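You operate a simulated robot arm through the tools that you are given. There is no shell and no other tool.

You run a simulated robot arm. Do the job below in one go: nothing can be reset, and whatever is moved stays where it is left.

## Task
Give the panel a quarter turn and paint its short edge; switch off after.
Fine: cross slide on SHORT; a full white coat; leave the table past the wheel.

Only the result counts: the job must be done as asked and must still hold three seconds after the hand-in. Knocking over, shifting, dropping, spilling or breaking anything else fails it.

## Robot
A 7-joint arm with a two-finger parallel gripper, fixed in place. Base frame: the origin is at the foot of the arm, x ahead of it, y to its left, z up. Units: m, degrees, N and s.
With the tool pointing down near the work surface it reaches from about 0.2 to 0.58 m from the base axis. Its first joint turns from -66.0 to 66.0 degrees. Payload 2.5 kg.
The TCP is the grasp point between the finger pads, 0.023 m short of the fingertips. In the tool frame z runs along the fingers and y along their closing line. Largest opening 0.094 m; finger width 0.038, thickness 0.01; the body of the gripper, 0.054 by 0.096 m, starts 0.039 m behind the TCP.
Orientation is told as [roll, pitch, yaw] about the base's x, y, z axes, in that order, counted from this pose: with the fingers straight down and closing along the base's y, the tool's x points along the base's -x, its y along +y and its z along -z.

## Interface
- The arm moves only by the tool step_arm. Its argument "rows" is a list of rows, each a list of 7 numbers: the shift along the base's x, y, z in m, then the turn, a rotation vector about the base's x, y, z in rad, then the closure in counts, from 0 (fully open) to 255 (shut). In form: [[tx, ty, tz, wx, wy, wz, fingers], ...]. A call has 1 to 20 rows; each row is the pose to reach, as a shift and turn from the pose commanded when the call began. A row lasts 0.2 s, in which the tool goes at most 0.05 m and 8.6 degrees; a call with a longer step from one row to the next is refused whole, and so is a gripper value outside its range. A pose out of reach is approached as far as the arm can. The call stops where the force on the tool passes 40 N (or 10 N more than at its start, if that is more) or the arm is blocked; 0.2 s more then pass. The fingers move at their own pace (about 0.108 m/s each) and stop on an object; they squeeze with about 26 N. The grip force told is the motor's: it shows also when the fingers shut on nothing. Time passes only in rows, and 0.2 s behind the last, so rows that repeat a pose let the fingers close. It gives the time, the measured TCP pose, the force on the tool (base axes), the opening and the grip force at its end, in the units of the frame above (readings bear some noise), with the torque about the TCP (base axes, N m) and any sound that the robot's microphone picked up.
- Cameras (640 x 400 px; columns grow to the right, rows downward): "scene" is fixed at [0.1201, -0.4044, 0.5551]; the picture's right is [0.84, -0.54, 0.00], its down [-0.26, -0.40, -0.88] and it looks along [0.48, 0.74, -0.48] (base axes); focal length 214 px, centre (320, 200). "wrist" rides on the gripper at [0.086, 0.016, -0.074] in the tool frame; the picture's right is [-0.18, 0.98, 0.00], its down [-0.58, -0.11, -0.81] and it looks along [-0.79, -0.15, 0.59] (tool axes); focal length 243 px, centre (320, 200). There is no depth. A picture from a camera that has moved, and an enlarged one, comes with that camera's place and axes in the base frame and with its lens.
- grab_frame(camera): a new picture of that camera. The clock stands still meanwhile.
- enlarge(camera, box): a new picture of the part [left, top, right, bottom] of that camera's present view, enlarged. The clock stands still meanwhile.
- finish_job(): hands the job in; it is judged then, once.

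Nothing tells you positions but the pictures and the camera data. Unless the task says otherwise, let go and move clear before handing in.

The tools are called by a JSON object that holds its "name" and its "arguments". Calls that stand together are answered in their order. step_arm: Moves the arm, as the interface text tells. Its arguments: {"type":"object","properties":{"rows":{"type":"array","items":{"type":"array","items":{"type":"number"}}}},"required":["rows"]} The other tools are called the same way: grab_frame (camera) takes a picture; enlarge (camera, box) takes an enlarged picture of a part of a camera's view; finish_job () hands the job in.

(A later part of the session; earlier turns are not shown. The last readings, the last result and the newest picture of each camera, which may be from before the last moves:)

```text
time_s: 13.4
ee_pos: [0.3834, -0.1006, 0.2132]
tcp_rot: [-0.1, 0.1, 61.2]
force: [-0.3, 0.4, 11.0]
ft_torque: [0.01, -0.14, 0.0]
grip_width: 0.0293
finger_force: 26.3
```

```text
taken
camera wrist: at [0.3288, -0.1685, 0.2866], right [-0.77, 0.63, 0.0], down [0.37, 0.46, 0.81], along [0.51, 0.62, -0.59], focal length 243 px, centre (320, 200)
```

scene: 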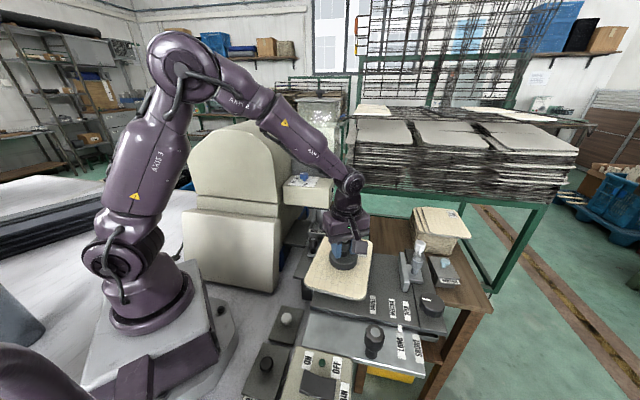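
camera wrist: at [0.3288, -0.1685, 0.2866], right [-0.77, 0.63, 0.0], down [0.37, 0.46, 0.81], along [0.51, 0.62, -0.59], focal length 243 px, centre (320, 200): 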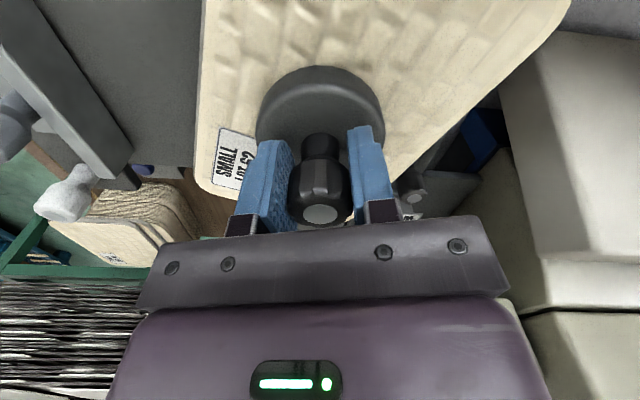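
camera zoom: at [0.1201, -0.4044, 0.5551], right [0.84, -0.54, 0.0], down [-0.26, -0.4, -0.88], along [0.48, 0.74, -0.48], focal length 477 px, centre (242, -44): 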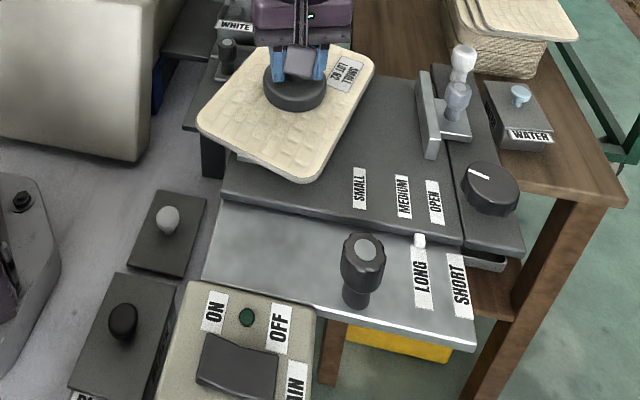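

Now the panel follows the tool rigidly, and the dial's white line turned with it, so the dial indicates the turntable angle. I'll continue the turn slowly and then compare against the plate edges.

{"name": "step_arm", "arguments": {"rows": [[0, 0, 0, 0, 0, -0.06, 255], [0, 0, 0, 0, 0, -0.12, 255], [0, 0, 0, 0, 0, -0.18, 255], [0, 0, 0, 0, 0, -0.24, 255], [0, 0, 0, 0, 0, -0.3, 255], [0, 0, 0, 0, 0, -0.36, 255], [0, 0, 0, 0, 0, -0.42, 255], [0, 0, 0, 0, 0, -0.48, 255], [0, 0, 0, 0, 0, -0.54, 255], [0, 0, 0, 0, 0, -0.6, 255], [0, 0, 0, 0, 0, -0.66, 255], [0, 0, 0, 0, 0, -0.72, 255], [0, 0, 0, 0, 0, -0.78, 255], [0, 0, 0, 0, 0, -0.84, 255], [0, 0, 0, 0, 0, -0.9, 255], [0, 0, 0, 0, 0, -0.96, 255], [0, 0, 0, 0, 0, -1.02, 255], [0, 0, 0, 0, 0, -1.02, 255]]}}

{"name": "enlarge", "arguments": {"camera": "scene", "box": [230, 220, 480, 400]}}

{"name": "grab_frame", "arguments": {"camera": "wrist"}}

```text
time_s: 17.2
ee_pos: [0.3845, -0.0994, 0.213]
tcp_rot: [0.0, 0.1, 2.9]
force: [-1.9, -1.4, 5.4]
ft_torque: [-0.04, -0.11, 0.01]
grip_width: 0.0292
finger_force: 25.8
```

```text
2.22 times, centred on (355, 310) of scene
camera zoom: at [0.1201, -0.4044, 0.5551], right [0.84, -0.54, 0.0], down [-0.26, -0.4, -0.88], along [0.48, 0.74, -0.48], focal length 477 px, centre (242, -44)
```

zoom: 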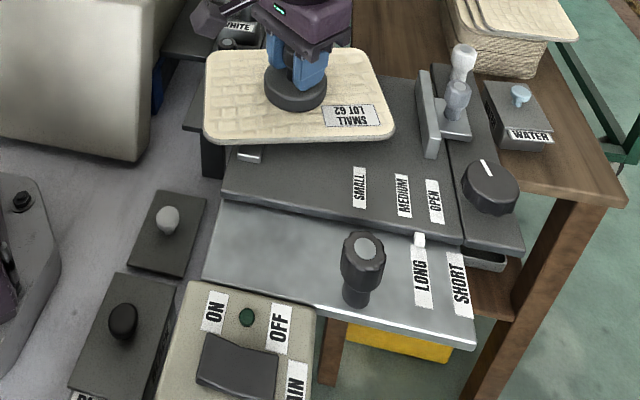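

```text
taken
camera wrist: at [0.2979, -0.0883, 0.2862], right [0.13, 0.99, 0.0], down [0.59, -0.08, 0.81], along [0.8, -0.11, -0.59], focal length 243 px, centre (320, 200)
```

wrist: 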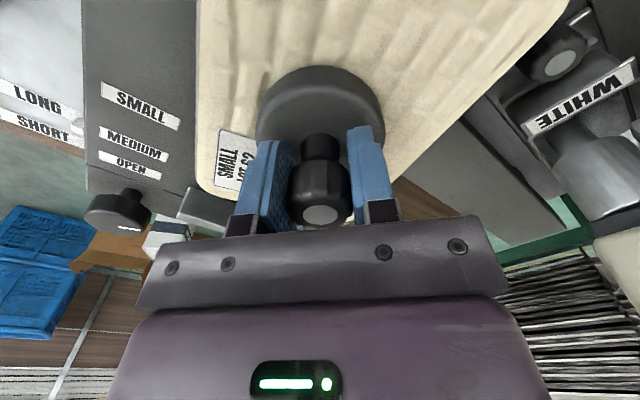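

The panel has turned about 79° and its long edge is about 11° short of parallel with the plate edge. I'll turn the remaining part slowly.

{"name": "step_arm", "arguments": {"rows": [[0, 0, 0, 0, 0, -0.04, 255], [0, 0, 0, 0, 0, -0.08, 255], [0, 0, 0, 0, 0, -0.12, 255], [0, 0, 0, 0, 0, -0.15, 255], [0, 0, 0, 0, 0, -0.18, 255], [0, 0, 0, 0, 0, -0.18, 255]]}}

{"name": "enlarge", "arguments": {"camera": "scene", "box": [295, 200, 425, 310]}}

{"name": "enlarge", "arguments": {"camera": "scene", "box": [390, 270, 470, 330]}}

```text
time_s: 18.6
ee_pos: [0.3825, -0.0993, 0.2126]
tcp_rot: [0.1, 0.0, -7.4]
force: [-3.3, -2.6, 7.8]
ft_torque: [-0.09, 0.02, -0.08]
grip_width: 0.0292
finger_force: 26.0
```

```text
3.64 times, centred on (360, 255) of scene
camera zoom: at [0.1201, -0.4044, 0.5551], right [0.84, -0.54, 0.0], down [-0.26, -0.4, -0.88], along [0.48, 0.74, -0.48], focal length 780 px, centre (174, 0)
```

zoom: 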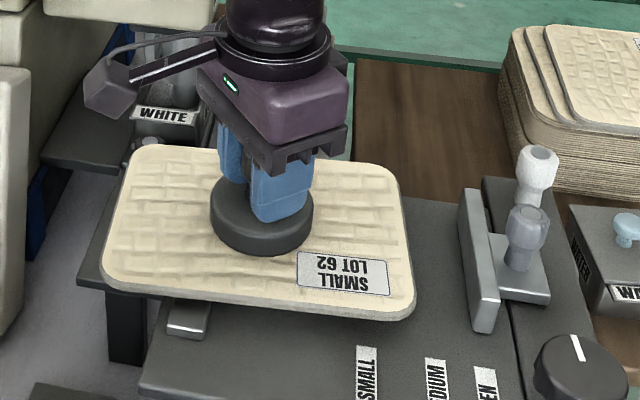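

```text
6.67 times, centred on (430, 300) of scene
camera zoom: at [0.1201, -0.4044, 0.5551], right [0.84, -0.54, 0.0], down [-0.26, -0.4, -0.88], along [0.48, 0.74, -0.48], focal length 1430 px, centre (-413, -467)
```

zoom: 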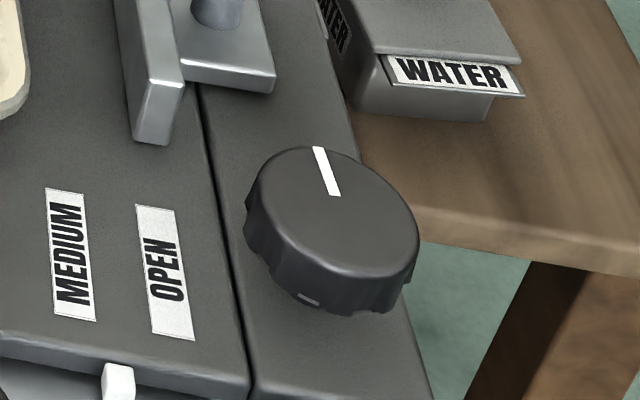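

By my measurements the panel's long edge is at about -41.7° and needs -45°. I'll turn roughly 3.3° more, then check with finer views.

{"name": "step_arm", "arguments": {"rows": [[0, 0, 0, 0, 0, -0.03, 255], [0, 0, 0, 0, 0, -0.058, 255], [0, 0, 0, 0, 0, -0.058, 255]]}}

{"name": "enlarge", "arguments": {"camera": "scene", "box": [295, 200, 425, 310]}}

{"name": "enlarge", "arguments": {"camera": "scene", "box": [390, 270, 470, 330]}}

{"name": "grab_frame", "arguments": {"camera": "wrist"}}

```text
time_s: 19.4
ee_pos: [0.383, -0.0988, 0.2125]
tcp_rot: [0.0, 0.0, -10.7]
force: [-2.0, -3.3, 7.2]
ft_torque: [-0.03, -0.06, -0.09]
grip_width: 0.029
finger_force: 26.3
```

```text
3.64 times, centred on (360, 255) of scene
camera zoom: at [0.1201, -0.4044, 0.5551], right [0.84, -0.54, 0.0], down [-0.26, -0.4, -0.88], along [0.48, 0.74, -0.48], focal length 780 px, centre (174, 0)
```

zoom: 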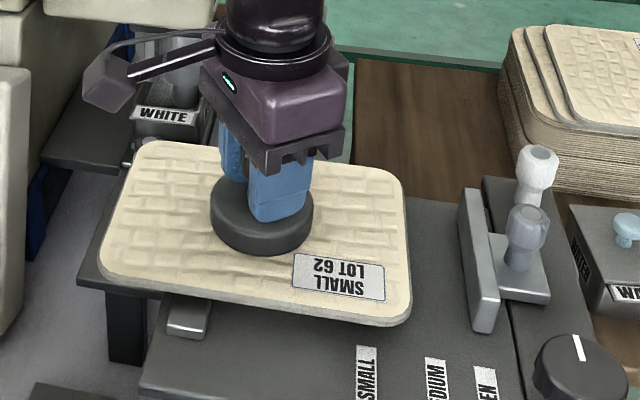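

```text
6.67 times, centred on (430, 300) of scene
camera zoom: at [0.1201, -0.4044, 0.5551], right [0.84, -0.54, 0.0], down [-0.26, -0.4, -0.88], along [0.48, 0.74, -0.48], focal length 1430 px, centre (-413, -467)
```

zoom: 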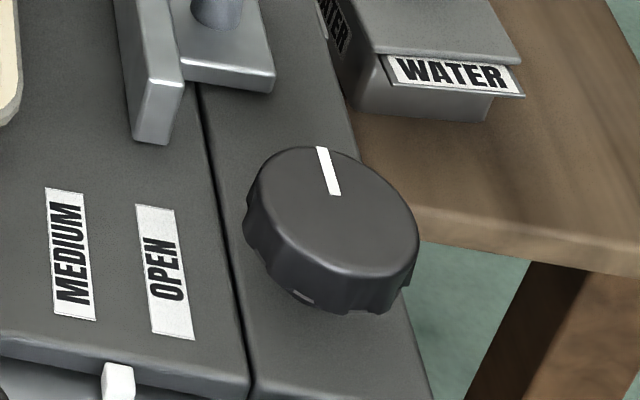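

```text
taken
camera wrist: at [0.3031, -0.0679, 0.2861], right [0.36, 0.93, 0.0], down [0.55, -0.21, 0.81], along [0.75, -0.29, -0.59], focal length 243 px, centre (320, 200)
```

wrist: 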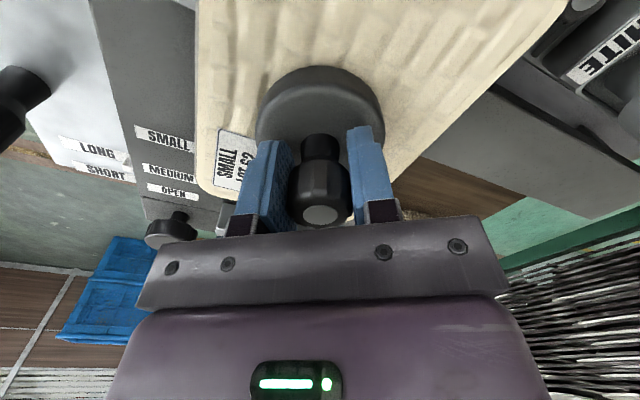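

The panel edge is close to parallel with the plate edge now. I'll zoom in on the wrist view to measure the residual angle.

{"name": "enlarge", "arguments": {"camera": "wrist", "box": [80, 0, 240, 100]}}

{"name": "enlarge", "arguments": {"camera": "wrist", "box": [80, 100, 240, 200]}}

```text
4.00 times, centred on (160, 50) of wrist
camera zoom: at [0.3031, -0.0679, 0.2861], right [0.36, 0.93, 0.0], down [0.55, -0.21, 0.81], along [0.75, -0.29, -0.59], focal length 970 px, centre (960, 800)
```

zoom: 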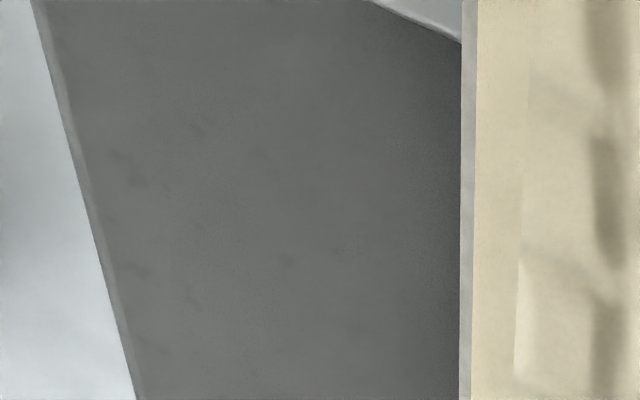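

```text
4.00 times, centred on (160, 150) of wrist
camera zoom: at [0.3031, -0.0679, 0.2861], right [0.36, 0.93, 0.0], down [0.55, -0.21, 0.81], along [0.75, -0.29, -0.59], focal length 970 px, centre (960, 400)
```

zoom: 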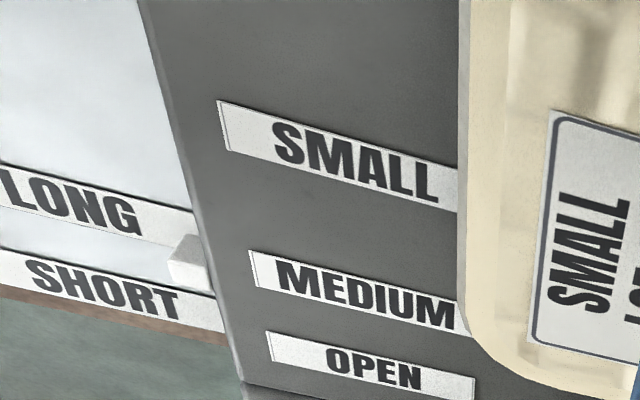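

The panel is about 0.7° short of parallel. I'll add that small correction, then open the fingers and lift straight up.

{"name": "step_arm", "arguments": {"rows": [[0, 0, 0, 0, 0, -0.012, 255], [0, 0, 0, 0, 0, -0.012, 255], [0, 0, 0, 0, 0, -0.012, 0], [0, 0, 0, 0, 0, -0.012, 0], [0, 0, 0, 0, 0, -0.012, 0]]}}

{"name": "step_arm", "arguments": {"rows": [[0, 0, 0.03, 0, 0, 0, 0], [0, 0, 0.06, 0, 0, 0, 0], [0, 0, 0.1, 0, 0, 0, 0], [0, 0, 0.14, 0, 0, 0, 0]]}}

{"name": "grab_frame", "arguments": {"camera": "scene"}}

{"name": "grab_frame", "arguments": {"camera": "wrist"}}

```text
time_s: 20.6
ee_pos: [0.384, -0.0991, 0.2128]
tcp_rot: [0.1, 0.0, -11.4]
force: [0.1, -0.1, 0.9]
ft_torque: [-0.01, -0.03, 0.02]
grip_width: 0.0939
finger_force: 0.1
```

```text
time_s: 21.6
ee_pos: [0.3823, -0.0989, 0.3518]
tcp_rot: [0.0, -0.1, -11.4]
force: [0.5, 0.3, -0.2]
ft_torque: [-0.03, 0.01, 0.01]
grip_width: 0.094
finger_force: 0.0
```

```text
taken
```

scene: 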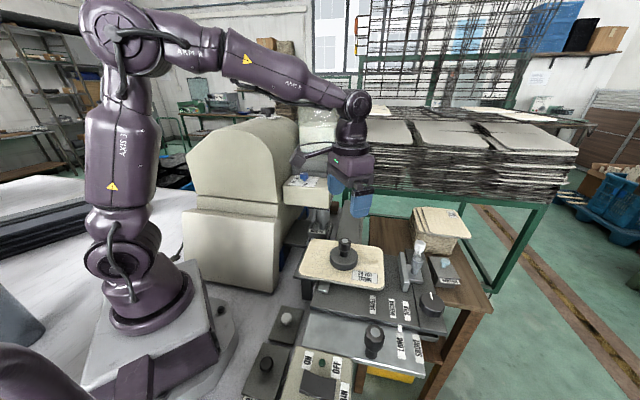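

```text
taken
camera wrist: at [0.302, -0.0664, 0.4251], right [0.37, 0.93, 0.0], down [0.55, -0.22, 0.81], along [0.75, -0.3, -0.59], focal length 243 px, centre (320, 200)
```

wrist: 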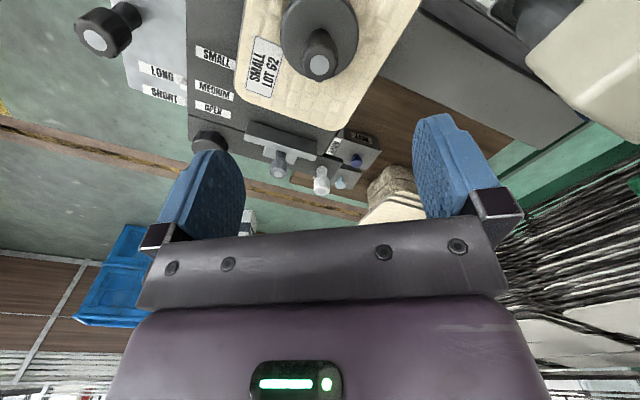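

The panel now has its short edge towards the wheel side and the weight stayed on centre. Next is the cross slide: I'll look at the near-left side of the table to find how it moves.

{"name": "step_arm", "arguments": {"rows": [[-0.02, -0.01, 0.0, 0, 0, 0.12, 0], [-0.04, -0.02, 0.0, 0, 0, 0.25, 0], [-0.06, -0.03, 0.0, 0, 0, 0.38, 0], [-0.08, -0.04, 0.0, 0, 0, 0.51, 0], [-0.09, -0.05, 0.0, 0, 0, 0.64, 0], [-0.1, -0.055, 0.0, 0, 0, 0.77, 0], [-0.11, -0.055, 0.0, 0, 0, 0.9, 0], [-0.11, -0.055, 0.0, 0, 0, 0.98, 0]]}}

{"name": "grab_frame", "arguments": {"camera": "wrist"}}

{"name": "enlarge", "arguments": {"camera": "scene", "box": [280, 230, 410, 340]}}

```text
time_s: 23.4
ee_pos: [0.2734, -0.1557, 0.3518]
tcp_rot: [0.1, 0.0, 44.9]
force: [-0.2, -0.6, -0.1]
ft_torque: [0.02, -0.01, -0.01]
grip_width: 0.094
finger_force: 0.1
```

```text
taken
camera wrist: at [0.2014, -0.2044, 0.4261], right [-0.56, 0.83, 0.0], down [0.49, 0.33, 0.81], along [0.67, 0.45, -0.59], focal length 243 px, centre (320, 200)
```

wrist: 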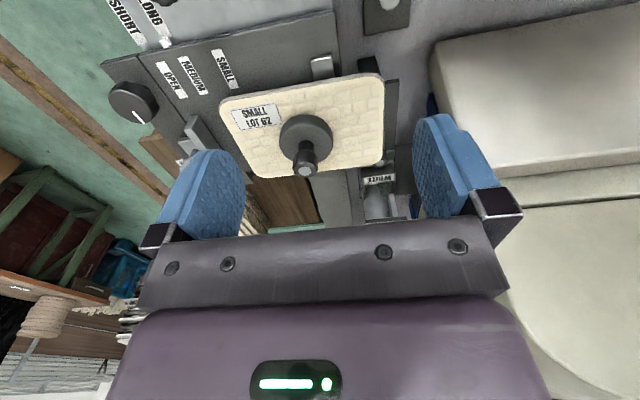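

```text
3.64 times, centred on (345, 285) of scene
camera zoom: at [0.1201, -0.4044, 0.5551], right [0.84, -0.54, 0.0], down [-0.26, -0.4, -0.88], along [0.48, 0.74, -0.48], focal length 780 px, centre (229, -109)
```

zoom: 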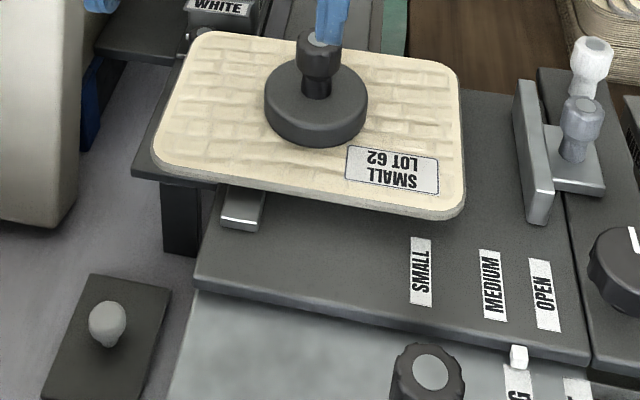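

The white knob shares its colour with the slide pointer, so it may be the cross-slide handle, but at about 0.61 m it's near the reach limit. I'll test reach above it at a safe height.

{"name": "step_arm", "arguments": {"rows": [[0.045, -0.002, 0.0, 0, 0, 0, 0], [0.09, -0.004, 0.0, 0, 0, 0, 0], [0.135, -0.006, 0.0, 0, 0, 0, 0], [0.18, -0.008, 0.0, 0, 0, 0, 0], [0.225, -0.01, -0.01, 0, 0, 0, 0], [0.27, -0.014, -0.03, 0, 0, 0, 0], [0.311, -0.017, -0.06, 0, 0, 0, 0], [0.311, -0.017, -0.08, 0, 0, 0, 0]]}}

{"name": "grab_frame", "arguments": {"camera": "wrist"}}

{"name": "grab_frame", "arguments": {"camera": "scene"}}

```text
refused: row 7 steps farther than a row can; nothing moved
```

```text
taken
camera wrist: at [0.2014, -0.2044, 0.4261], right [-0.56, 0.83, 0.0], down [0.49, 0.33, 0.81], along [0.67, 0.45, -0.59], focal length 243 px, centre (320, 200)
```

wrist: 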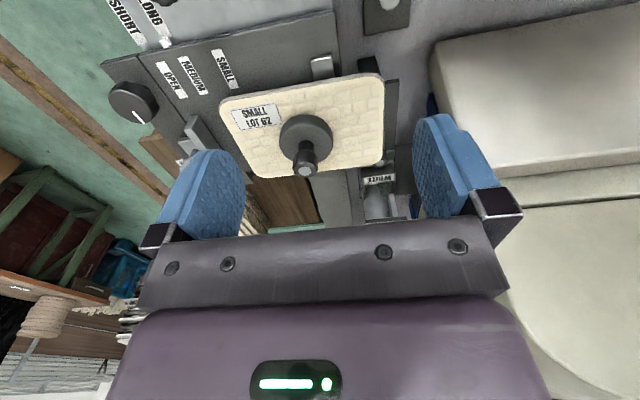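

```text
taken
```

scene: 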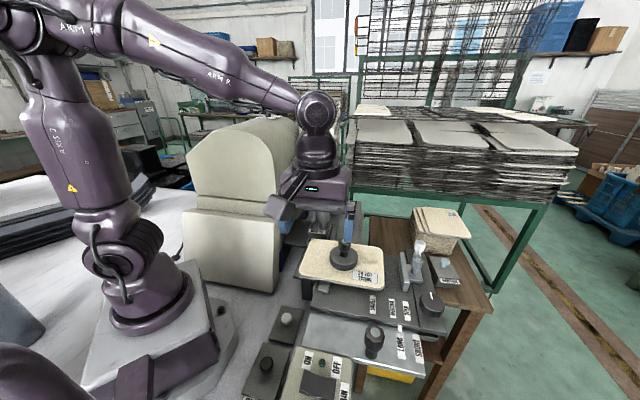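

That call was refused because one row was too long, and nothing moved. I'll retry with shorter rows.

{"name": "step_arm", "arguments": {"rows": [[0.04, -0.002, 0.0, 0, 0, 0, 0], [0.08, -0.004, 0.0, 0, 0, 0, 0], [0.12, -0.006, 0.0, 0, 0, 0, 0], [0.16, -0.008, 0.0, 0, 0, 0, 0], [0.2, -0.01, -0.01, 0, 0, 0, 0], [0.24, -0.013, -0.025, 0, 0, 0, 0], [0.28, -0.015, -0.045, 0, 0, 0, 0], [0.311, -0.017, -0.075, 0, 0, 0, 0]]}}

{"name": "grab_frame", "arguments": {"camera": "wrist"}}

{"name": "grab_frame", "arguments": {"camera": "scene"}}

```text
time_s: 25.2
ee_pos: [0.5645, -0.1655, 0.2728]
tcp_rot: [-0.1, 0.0, 44.6]
force: [-0.5, 0.4, -1.6]
ft_torque: [0.0, -0.02, -0.01]
grip_width: 0.0941
finger_force: 0.1
out of reach, approached as far as the arm can: row 8
```

```text
taken
camera wrist: at [0.4932, -0.2145, 0.3477], right [-0.56, 0.83, 0.0], down [0.49, 0.33, 0.81], along [0.67, 0.45, -0.59], focal length 243 px, centre (320, 200)
```

wrist: 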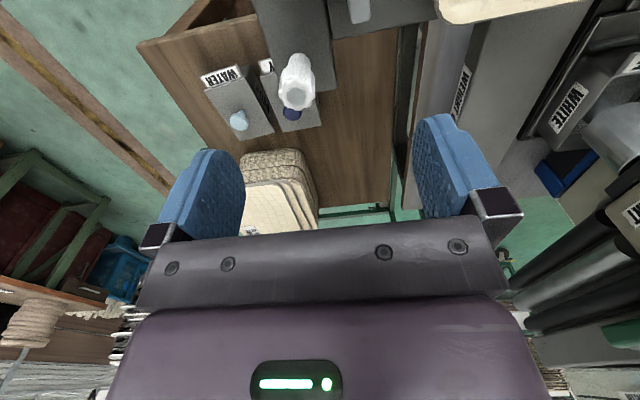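

```text
taken
```

scene: 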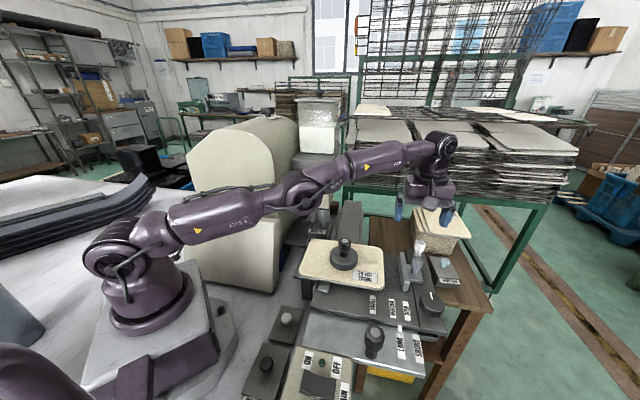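

The white knob is out of reach with the tool pointing down; the limit is about 0.588 m. The dial sits on the same slide at (0.461,-0.289,0.165) and is reachable, so I'll move above it to use it as a handhold without rotating it.

{"name": "step_arm", "arguments": {"rows": [[-0.03, -0.028, 0.0, 0, 0, 0, 0], [-0.06, -0.056, 0.0, 0, 0, 0, 0], [-0.09, -0.085, 0.0, 0, 0, 0, 0], [-0.1234, -0.1167, 0.0, 0, 0, 0, 0], [-0.1234, -0.1167, -0.017, 0, 0, 0, 0]]}}

{"name": "grab_frame", "arguments": {"camera": "wrist"}}

{"name": "enlarge", "arguments": {"camera": "scene", "box": [360, 220, 490, 340]}}

```text
time_s: 26.4
ee_pos: [0.4927, -0.3159, 0.2777]
tcp_rot: [0.1, 0.0, 44.8]
force: [0.1, -0.5, -0.8]
ft_torque: [0.03, 0.0, 0.02]
grip_width: 0.094
finger_force: 0.0
out of reach, approached as far as the arm can: row 1, 2, 3, 4, 5
```

```text
taken
camera wrist: at [0.422, -0.3653, 0.3516], right [-0.56, 0.83, 0.0], down [0.49, 0.33, 0.81], along [0.67, 0.45, -0.59], focal length 243 px, centre (320, 200)
```

wrist: 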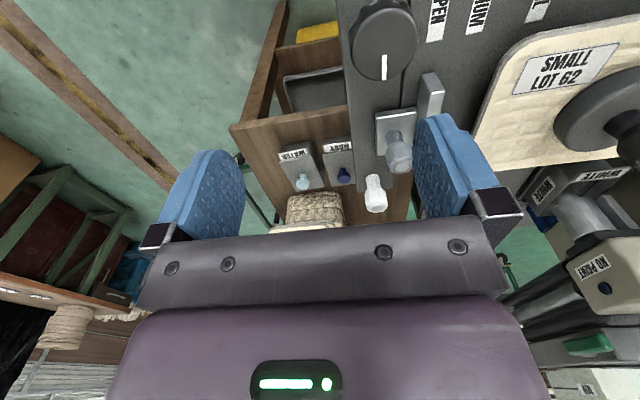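

```text
3.33 times, centred on (425, 280) of scene
camera zoom: at [0.1201, -0.4044, 0.5551], right [0.84, -0.54, 0.0], down [-0.26, -0.4, -0.88], along [0.48, 0.74, -0.48], focal length 715 px, centre (-30, -67)
```

zoom: 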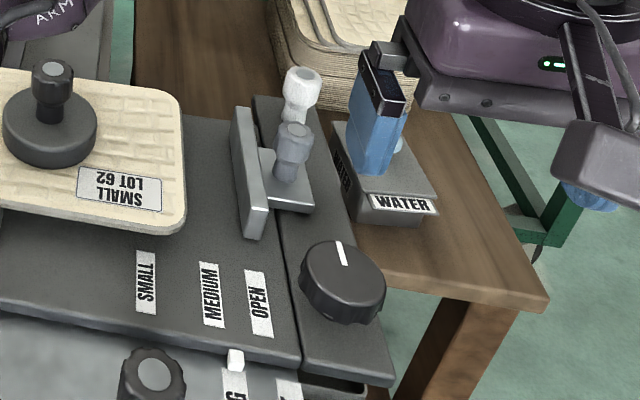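

The pose reading is off from what I expected, because the arm is still stretched near its limit. I'll pull back inward a little and check how the commanded pose relates to the reading.

{"name": "step_arm", "arguments": {"rows": [[-0.01, 0.007, 0.01, 0, 0, 0, 0], [-0.02, 0.014, 0.02, 0, 0, 0, 0]]}}

```text
time_s: 27.0
ee_pos: [0.488, -0.3122, 0.301]
tcp_rot: [0.1, 0.0, 44.8]
force: [-0.2, 0.5, 0.3]
ft_torque: [-0.01, 0.03, 0.02]
grip_width: 0.0937
finger_force: 0.1
out of reach, approached as far as the arm can: row 1, 2
```

The arm seems to be sticking at full extension. I'll command a larger retreat, up and inward, to bend the elbow again.

{"name": "step_arm", "arguments": {"rows": [[-0.03, 0.02, 0.03, 0, 0, 0, 0], [-0.06, 0.04, 0.06, 0, 0, 0, 0], [-0.09, 0.06, 0.08, 0, 0, 0, 0], [-0.12, 0.08, 0.1, 0, 0, 0, 0], [-0.15, 0.1, 0.12, 0, 0, 0, 0]]}}

```text
time_s: 28.2
ee_pos: [0.3434, -0.2161, 0.426]
tcp_rot: [-1.1, -0.1, 44.8]
force: [-2.9, 1.5, -9.9]
ft_torque: [-0.11, -0.18, -0.02]
grip_width: 0.0941
finger_force: 0.0
out of reach, approached as far as the arm can: row 1, 2, 3
```

The arm is free again. I'll hold still briefly to get a settled reading.

{"name": "step_arm", "arguments": {"rows": [[0, 0, 0, 0, 0, 0, 0]]}}

{"name": "grab_frame", "arguments": {"camera": "scene"}}

```text
time_s: 28.6
ee_pos: [0.338, -0.2144, 0.4207]
tcp_rot: [0.0, 0.0, 44.8]
force: [0.0, -1.3, 0.2]
ft_torque: [-0.03, -0.02, 0.02]
grip_width: 0.0939
finger_force: 0.0
```

```text
taken
```

scene: 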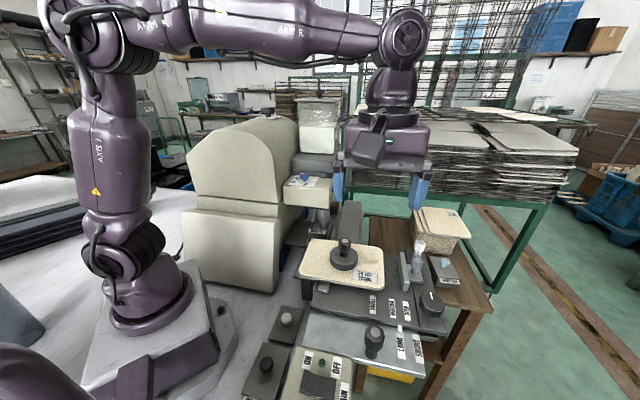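

Settled at (0.338,-0.214,0.421), so the machine is untouched. I'll move above the dial and check the alignment before going down.

{"name": "step_arm", "arguments": {"rows": [[0.03, -0.018, -0.035, 0, 0, 0, 0], [0.06, -0.036, -0.07, 0, 0, 0, 0], [0.09, -0.054, -0.105, 0, 0, 0, 0], [0.11, -0.067, -0.14, 0, 0, 0, 0], [0.123, -0.075, -0.175, 0, 0, 0, 0]]}}

{"name": "grab_frame", "arguments": {"camera": "wrist"}}

{"name": "enlarge", "arguments": {"camera": "scene", "box": [360, 200, 490, 320]}}

```text
time_s: 29.8
ee_pos: [0.4595, -0.2891, 0.248]
tcp_rot: [0.1, 0.0, 44.8]
force: [-0.7, -0.6, 0.6]
ft_torque: [0.03, -0.01, 0.0]
grip_width: 0.0942
finger_force: 0.0
```

```text
taken
camera wrist: at [0.3888, -0.3383, 0.3208], right [-0.56, 0.83, 0.0], down [0.49, 0.33, 0.81], along [0.67, 0.45, -0.59], focal length 243 px, centre (320, 200)
```

wrist: 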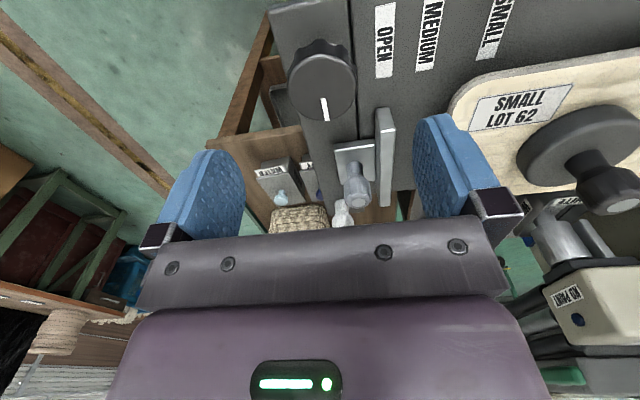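

```text
3.33 times, centred on (425, 260) of scene
camera zoom: at [0.1201, -0.4044, 0.5551], right [0.84, -0.54, 0.0], down [-0.26, -0.4, -0.88], along [0.48, 0.74, -0.48], focal length 715 px, centre (-30, 0)
```

zoom: 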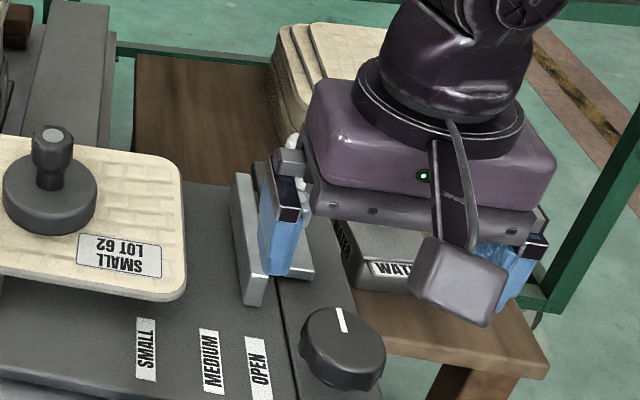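

The tool is centred over the dial. Going down so the fingertips straddle it just above the plate.

{"name": "step_arm", "arguments": {"rows": [[0, 0.0005, -0.03, 0, 0, 0, 0], [0, 0.0005, -0.055, 0, 0, 0, 0], [0, 0.0005, -0.07, 0, 0, 0, 0], [0, 0.0005, -0.078, 0, 0, 0, 0]]}}

{"name": "enlarge", "arguments": {"camera": "scene", "box": [360, 220, 490, 340]}}

{"name": "grab_frame", "arguments": {"camera": "wrist"}}

```text
time_s: 30.8
ee_pos: [0.4614, -0.2884, 0.1693]
tcp_rot: [0.1, -0.1, 44.8]
force: [-1.0, -0.5, 1.3]
ft_torque: [0.02, 0.01, 0.01]
grip_width: 0.0941
finger_force: 0.0
```

```text
3.33 times, centred on (425, 280) of scene
camera zoom: at [0.1201, -0.4044, 0.5551], right [0.84, -0.54, 0.0], down [-0.26, -0.4, -0.88], along [0.48, 0.74, -0.48], focal length 715 px, centre (-30, -67)
```

zoom: 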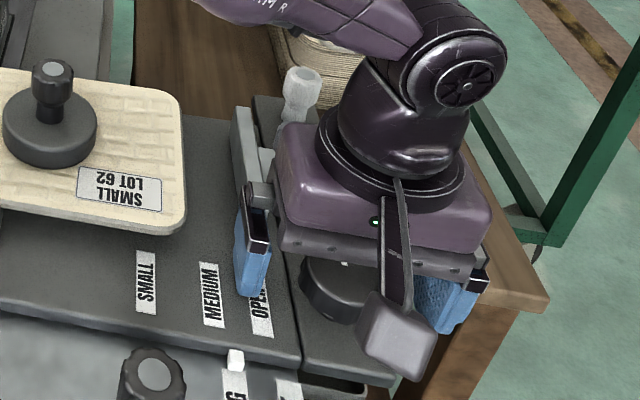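

```text
taken
camera wrist: at [0.3904, -0.3365, 0.2409], right [-0.56, 0.83, 0.0], down [0.49, 0.33, 0.81], along [0.67, 0.45, -0.59], focal length 243 px, centre (320, 200)
```

wrist: 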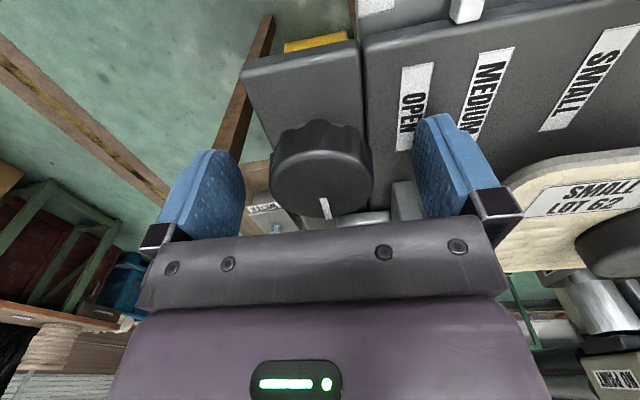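

The fingers straddle the dial cleanly. I'll close on it, then make a small trial move of 8 mm toward SHORT, along (+x,-y).

{"name": "step_arm", "arguments": {"rows": [[0, 0, 0, 0, 0, 0, 255], [0, 0, 0, 0, 0, 0, 255], [0, 0, 0, 0, 0, 0, 255]]}}

{"name": "step_arm", "arguments": {"rows": [[0.0014, -0.0014, 0, 0, 0, 0, 255], [0.0028, -0.0028, 0, 0, 0, 0, 255], [0.0042, -0.0042, 0, 0, 0, 0, 255], [0.0057, -0.0057, 0, 0, 0, 0, 255], [0.0057, -0.0057, 0, 0, 0, 0, 255]]}}

{"name": "enlarge", "arguments": {"camera": "scene", "box": [280, 220, 470, 350]}}

```text
time_s: 31.6
ee_pos: [0.4613, -0.2869, 0.168]
tcp_rot: [0.2, 0.0, 44.7]
force: [-7.6, 5.6, 4.0]
ft_torque: [0.65, 0.37, -0.09]
grip_width: 0.0434
finger_force: 44.7
```

```text
time_s: 32.8
ee_pos: [0.4682, -0.2919, 0.1669]
tcp_rot: [0.0, -0.1, 44.8]
force: [0.2, 1.4, -3.2]
ft_torque: [-0.08, 0.06, 0.01]
grip_width: 0.0433
finger_force: 44.8
```

```text
3.08 times, centred on (375, 285) of scene
camera zoom: at [0.1202, -0.4044, 0.5551], right [0.84, -0.54, 0.0], down [-0.26, -0.4, -0.88], along [0.48, 0.74, -0.48], focal length 660 px, centre (151, -62)
```

zoom: 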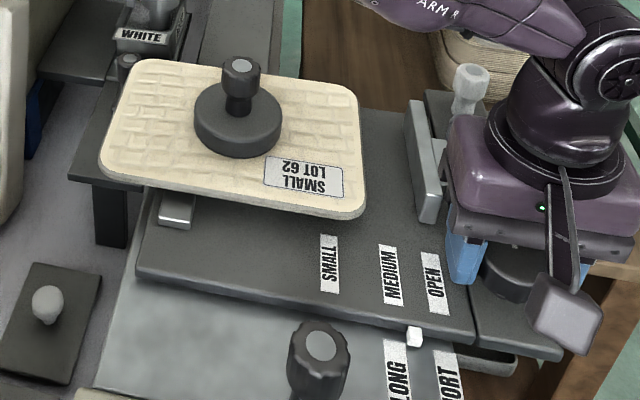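

The cross slide moves freely and the pointer has left LONG. I'll continue toward SHORT.

{"name": "step_arm", "arguments": {"rows": [[0.003, -0.003, 0, 0, 0, 0, 255], [0.006, -0.006, 0, 0, 0, 0, 255], [0.009, -0.009, 0, 0, 0, 0, 255], [0.012, -0.012, 0, 0, 0, 0, 255], [0.0145, -0.0145, 0, 0, 0, 0, 255], [0.0145, -0.0145, 0, 0, 0, 0, 255]]}}

{"name": "enlarge", "arguments": {"camera": "scene", "box": [375, 290, 455, 350]}}

{"name": "enlarge", "arguments": {"camera": "scene", "box": [280, 220, 470, 350]}}

```text
time_s: 34.2
ee_pos: [0.4817, -0.3059, 0.1672]
tcp_rot: [0.2, 0.0, 44.8]
force: [-6.6, 5.9, -3.7]
ft_torque: [0.01, 0.17, -0.06]
grip_width: 0.0433
finger_force: 45.0
```

```text
6.67 times, centred on (415, 320) of scene
camera zoom: at [0.1202, -0.4044, 0.5551], right [0.84, -0.54, 0.0], down [-0.26, -0.4, -0.88], along [0.48, 0.74, -0.48], focal length 1430 px, centre (-313, -600)
```

zoom: 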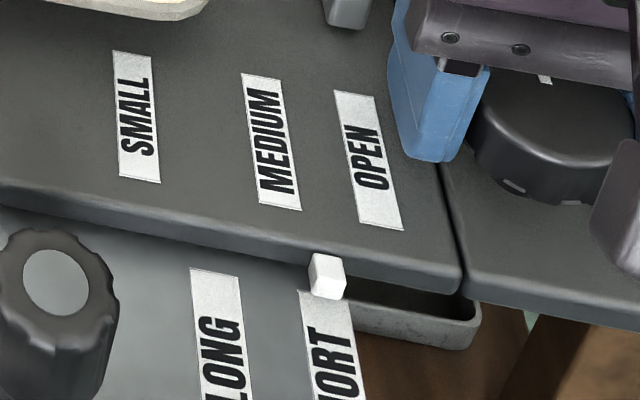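

```text
3.08 times, centred on (375, 285) of scene
camera zoom: at [0.1202, -0.4044, 0.5551], right [0.84, -0.54, 0.0], down [-0.26, -0.4, -0.88], along [0.48, 0.74, -0.48], focal length 660 px, centre (151, -62)
```

zoom: 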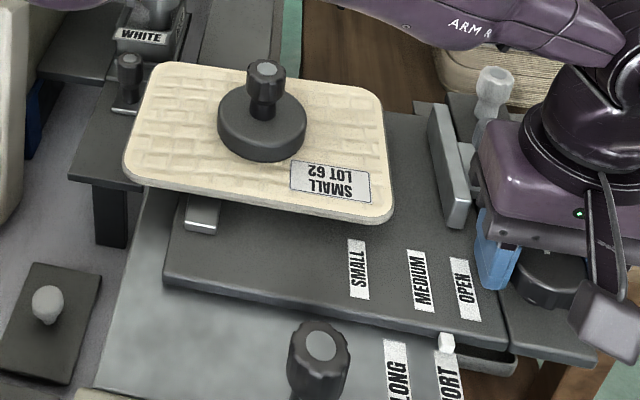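

The pointer is now on the SHORT label and I feel about 9 N resistance, likely the end stop. I'll release the dial and lift off.

{"name": "step_arm", "arguments": {"rows": [[0, 0, 0, 0, 0, 0, 0], [0, 0, 0, 0, 0, 0, 0], [0, 0, 0, 0, 0, 0, 0]]}}

{"name": "step_arm", "arguments": {"rows": [[0, 0, 0.03, 0, 0, 0, 0], [0, 0, 0.06, 0, 0, 0, 0], [-0.03, 0.02, 0.09, 0, 0, 0, 0], [-0.06, 0.04, 0.12, 0, 0, 0, 0], [-0.1, 0.06, 0.13, 0, 0, 0, 0], [-0.14, 0.08, 0.13, 0, 0, 0, 0]]}}

{"name": "enlarge", "arguments": {"camera": "scene", "box": [280, 220, 470, 350]}}

{"name": "enlarge", "arguments": {"camera": "scene", "box": [375, 290, 455, 350]}}

{"name": "grab_frame", "arguments": {"camera": "wrist"}}

```text
time_s: 35.0
ee_pos: [0.4818, -0.3072, 0.1672]
tcp_rot: [0.0, 0.0, 44.8]
force: [0.2, 0.5, -0.8]
ft_torque: [-0.02, -0.02, -0.03]
grip_width: 0.0939
finger_force: 0.1
```

```text
time_s: 36.4
ee_pos: [0.3447, -0.2274, 0.2962]
tcp_rot: [0.0, 0.0, 44.8]
force: [0.0, -0.5, 0.6]
ft_torque: [0.03, -0.02, 0.04]
grip_width: 0.094
finger_force: 0.0
```

```text
3.08 times, centred on (375, 285) of scene
camera zoom: at [0.1202, -0.4044, 0.5551], right [0.84, -0.54, 0.0], down [-0.26, -0.4, -0.88], along [0.48, 0.74, -0.48], focal length 660 px, centre (151, -62)
```

zoom: 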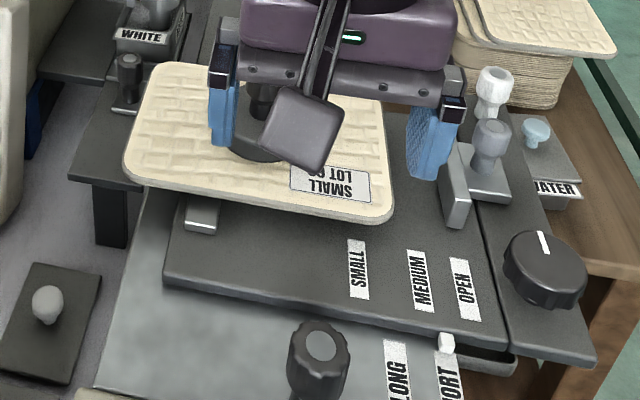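

```text
6.67 times, centred on (415, 320) of scene
camera zoom: at [0.1202, -0.4044, 0.5551], right [0.84, -0.54, 0.0], down [-0.26, -0.4, -0.88], along [0.48, 0.74, -0.48], focal length 1430 px, centre (-313, -600)
```

zoom: 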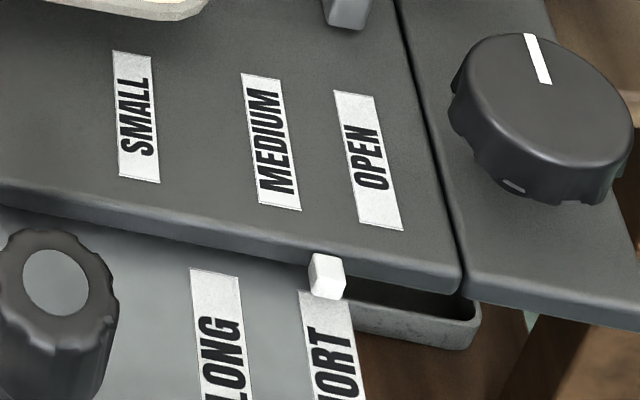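

```text
taken
camera wrist: at [0.2727, -0.2771, 0.3707], right [-0.56, 0.83, 0.0], down [0.49, 0.33, 0.81], along [0.67, 0.45, -0.59], focal length 243 px, centre (320, 200)
```

wrist: 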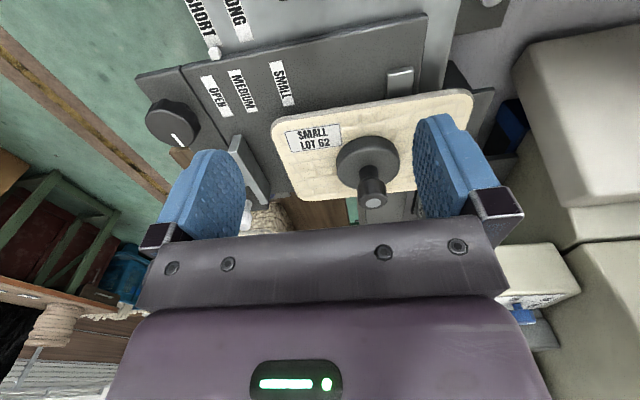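

The slide sits on SHORT and the panel stayed square. Next I'll move over the MAIN switch to find the rocker precisely.

{"name": "step_arm", "arguments": {"rows": [[-0.035, -0.009, 0, 0, 0, 0, 0], [-0.07, -0.018, 0, 0, 0, 0, 0], [-0.105, -0.027, -0.01, 0, 0, 0, 0], [-0.135, -0.035, -0.03, 0, 0, 0, 0]]}}

{"name": "grab_frame", "arguments": {"camera": "wrist"}}

{"name": "grab_frame", "arguments": {"camera": "scene"}}

```text
time_s: 37.4
ee_pos: [0.2077, -0.2631, 0.2683]
tcp_rot: [0.0, -0.1, 44.8]
force: [0.5, -0.2, 0.3]
ft_torque: [0.0, 0.01, 0.02]
grip_width: 0.0941
finger_force: 0.1
```

```text
taken
camera wrist: at [0.1366, -0.3123, 0.3424], right [-0.56, 0.83, 0.0], down [0.49, 0.33, 0.81], along [0.67, 0.45, -0.59], focal length 243 px, centre (320, 200)
```

wrist: 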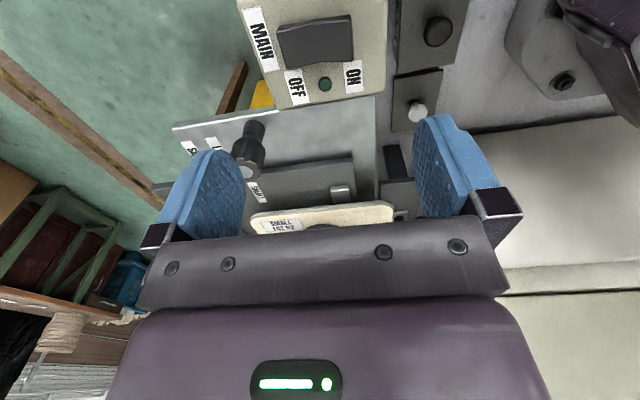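

```text
taken
```

scene: 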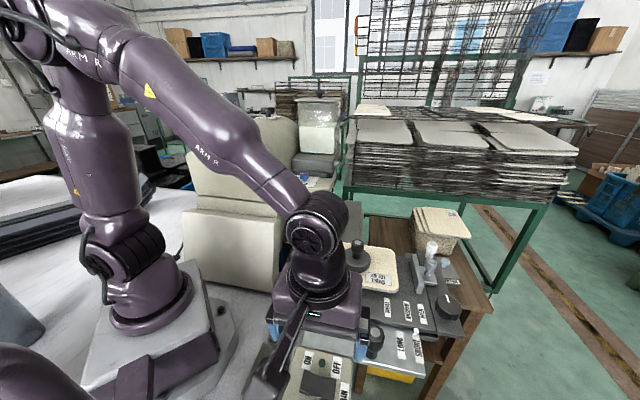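

The MAIN rocker's centre is near (0.2015,-0.271), with its ON end near (0.184,-0.253) and box top about z=0.13. I'll zoom in to confirm its state.

{"name": "enlarge", "arguments": {"camera": "wrist", "box": [230, 0, 400, 110]}}

{"name": "enlarge", "arguments": {"camera": "wrist", "box": [370, 0, 470, 130]}}

```text
3.64 times, centred on (315, 55) of wrist
camera zoom: at [0.1366, -0.3123, 0.3424], right [-0.56, 0.83, 0.0], down [0.49, 0.33, 0.81], along [0.67, 0.45, -0.59], focal length 882 px, centre (338, 727)
```

zoom: 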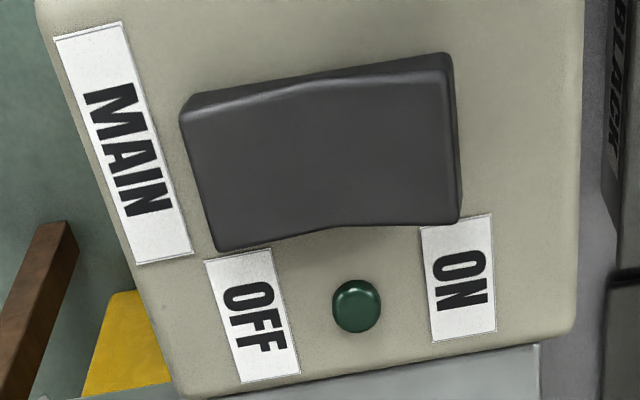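

```text
3.08 times, centred on (420, 65) of wrist
camera zoom: at [0.1366, -0.3123, 0.3424], right [-0.56, 0.83, 0.0], down [0.49, 0.33, 0.81], along [0.67, 0.45, -0.59], focal length 746 px, centre (12, 615)
```

zoom: 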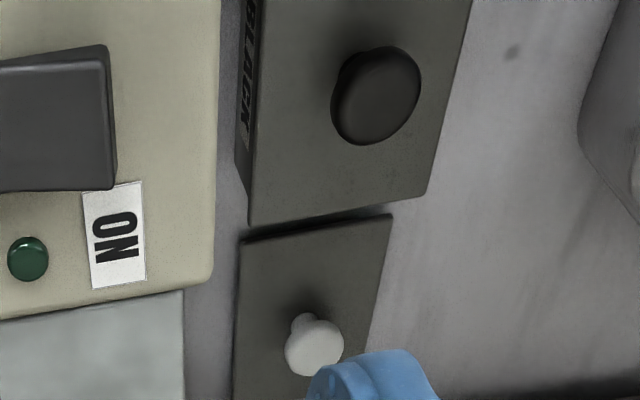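

The rocker is on OFF with its ON end raised and the lamp dark. I'll close the fingers, move over the ON half and approach it.

{"name": "step_arm", "arguments": {"rows": [[-0.008, 0.001, 0, 0, 0, 0, 255], [-0.0167, 0.0024, -0.02, 0, 0, 0, 255], [-0.0167, 0.0024, -0.05, 0, 0, 0, 255], [-0.0167, 0.0024, -0.08, 0, 0, 0, 255]]}}

{"name": "grab_frame", "arguments": {"camera": "wrist"}}

{"name": "enlarge", "arguments": {"camera": "scene", "box": [260, 300, 400, 400]}}

```text
time_s: 38.4
ee_pos: [0.193, -0.2605, 0.1876]
tcp_rot: [0.1, 0.0, 44.8]
force: [0.0, 0.0, 0.1]
ft_torque: [0.01, 0.0, -0.01]
grip_width: 0.0
finger_force: 26.0
```

```text
taken
camera wrist: at [0.1208, -0.3102, 0.2614], right [-0.56, 0.83, 0.0], down [0.49, 0.33, 0.81], along [0.67, 0.45, -0.59], focal length 243 px, centre (320, 200)
```

wrist: 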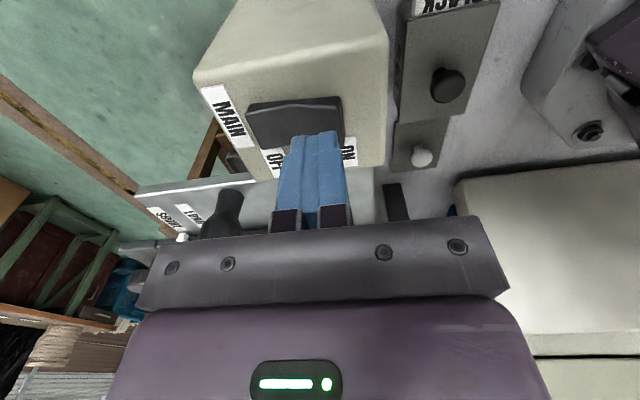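

```text
4.00 times, centred on (330, 350) of scene
camera zoom: at [0.1201, -0.4044, 0.5551], right [0.84, -0.54, 0.0], down [-0.26, -0.4, -0.88], along [0.48, 0.74, -0.48], focal length 858 px, centre (280, -400)
```

zoom: 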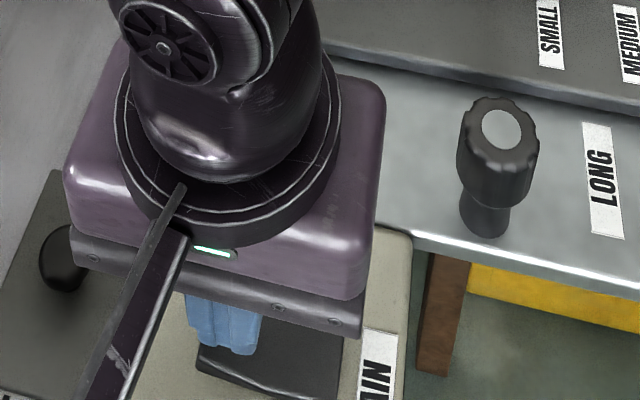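

The fingertip is above the ON half. Pressing down in small steps now.

{"name": "step_arm", "arguments": {"rows": [[-0.0015, 0.0015, -0.008, 0, 0, 0, 255], [-0.0015, 0.0015, -0.013, 0, 0, 0, 255], [-0.0015, 0.0015, -0.018, 0, 0, 0, 255], [-0.0015, 0.0015, -0.022, 0, 0, 0, 255]]}}

```text
time_s: 39.3
ee_pos: [0.1877, -0.2577, 0.1713]
tcp_rot: [0.2, -0.1, 44.8]
force: [-3.6, 2.6, 9.1]
ft_torque: [0.0, 0.05, 0.04]
grip_width: 0.0002
finger_force: 26.5
stopped in row 4: the force on the tool passed its limit at 55 N (the readings are from after the stop); the commanded pose is now the measured one
```

Contact came at fingertip z of about 0.148 with a brief 55 N peak. I'll check whether the lamp lit before pressing more.

{"name": "enlarge", "arguments": {"camera": "wrist", "box": [220, 80, 420, 220]}}

{"name": "enlarge", "arguments": {"camera": "scene", "box": [260, 300, 400, 400]}}

```text
2.86 times, centred on (320, 150) of wrist
camera zoom: at [0.1174, -0.3078, 0.2445], right [-0.56, 0.83, 0.0], down [0.49, 0.33, 0.81], along [0.67, 0.46, -0.59], focal length 693 px, centre (320, 343)
```

zoom: 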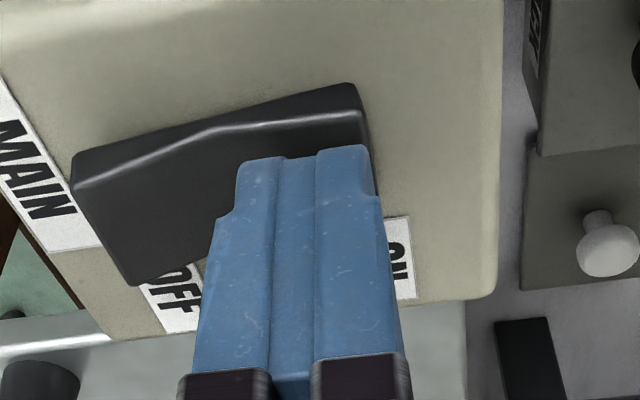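

```text
4.00 times, centred on (330, 350) of scene
camera zoom: at [0.1201, -0.4044, 0.5551], right [0.84, -0.54, 0.0], down [-0.26, -0.4, -0.88], along [0.48, 0.74, -0.48], focal length 858 px, centre (280, -400)
```

zoom: 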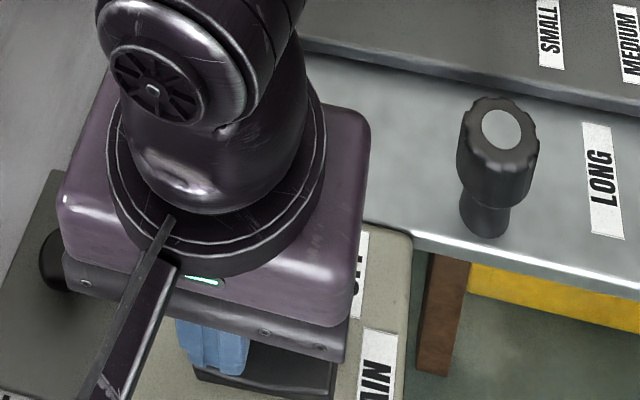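

The fingers hide the lamp. I'll lift a bit to see the lamp and the rocker.

{"name": "step_arm", "arguments": {"rows": [[0, 0, 0.03, 0, 0, 0, 255], [0, 0, 0.06, 0, 0, 0, 255], [0, 0, 0.09, 0, 0, 0, 255]]}}

{"name": "enlarge", "arguments": {"camera": "wrist", "box": [220, 0, 420, 140]}}

{"name": "grab_frame", "arguments": {"camera": "wrist"}}

```text
time_s: 40.1
ee_pos: [0.1897, -0.2578, 0.2583]
tcp_rot: [0.2, -0.1, 44.8]
force: [0.2, -0.6, -0.1]
ft_torque: [-0.01, -0.01, -0.02]
grip_width: 0.0001
finger_force: 25.8
```

```text
2.86 times, centred on (320, 70) of wrist
camera zoom: at [0.117, -0.308, 0.3316], right [-0.56, 0.83, 0.0], down [0.49, 0.33, 0.81], along [0.67, 0.46, -0.59], focal length 693 px, centre (320, 571)
```

zoom: 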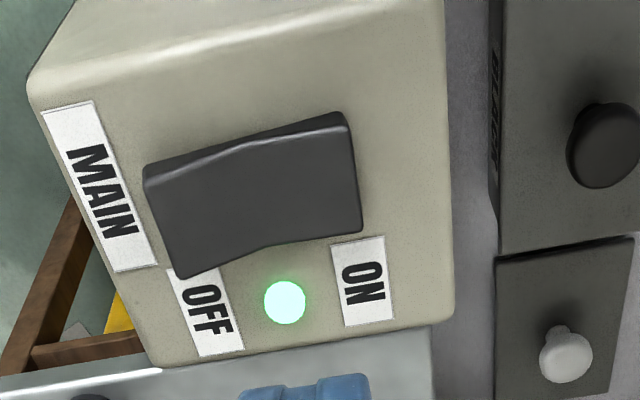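

```text
taken
camera wrist: at [0.117, -0.308, 0.3316], right [-0.56, 0.83, 0.0], down [0.49, 0.33, 0.81], along [0.67, 0.46, -0.59], focal length 243 px, centre (320, 200)
```

wrist: 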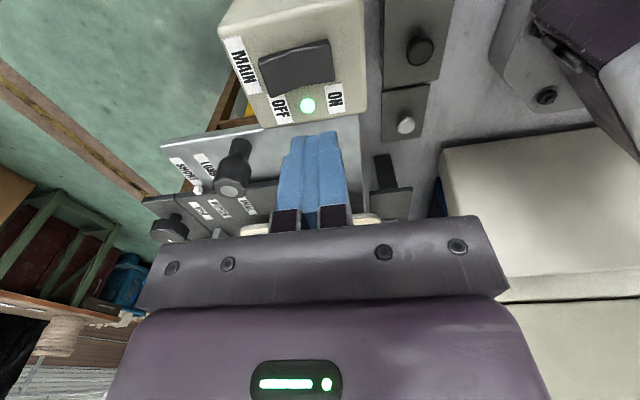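

MAIN is on and its lamp is lit green. Now I'll check the NO PAINT lamp and the wheel from the scene camera.

{"name": "enlarge", "arguments": {"camera": "scene", "box": [290, 165, 370, 225]}}

{"name": "grab_frame", "arguments": {"camera": "scene"}}

```text
6.67 times, centred on (330, 195) of scene
camera zoom: at [0.1201, -0.4044, 0.5551], right [0.84, -0.54, 0.0], down [-0.26, -0.4, -0.88], along [0.48, 0.74, -0.48], focal length 1430 px, centre (253, 233)
```

zoom: 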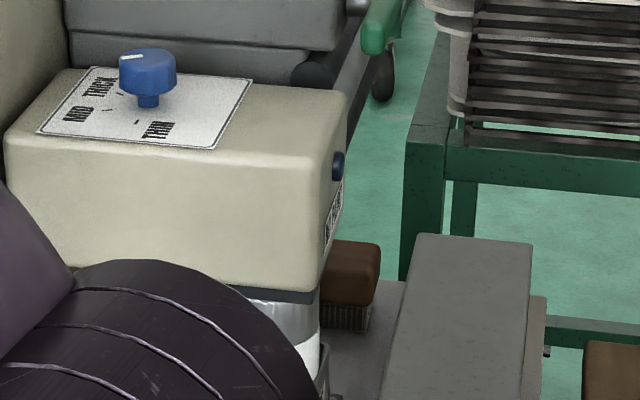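

```text
taken
```

scene: 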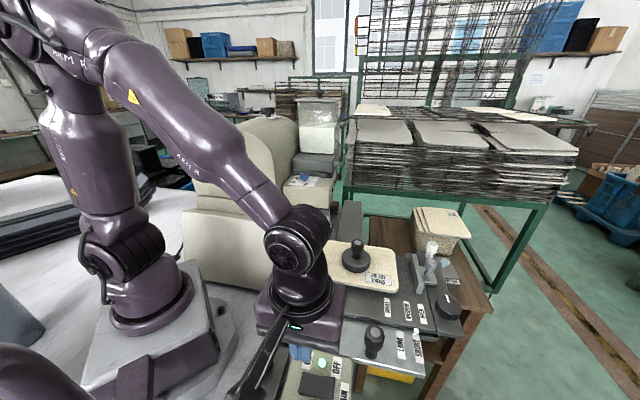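

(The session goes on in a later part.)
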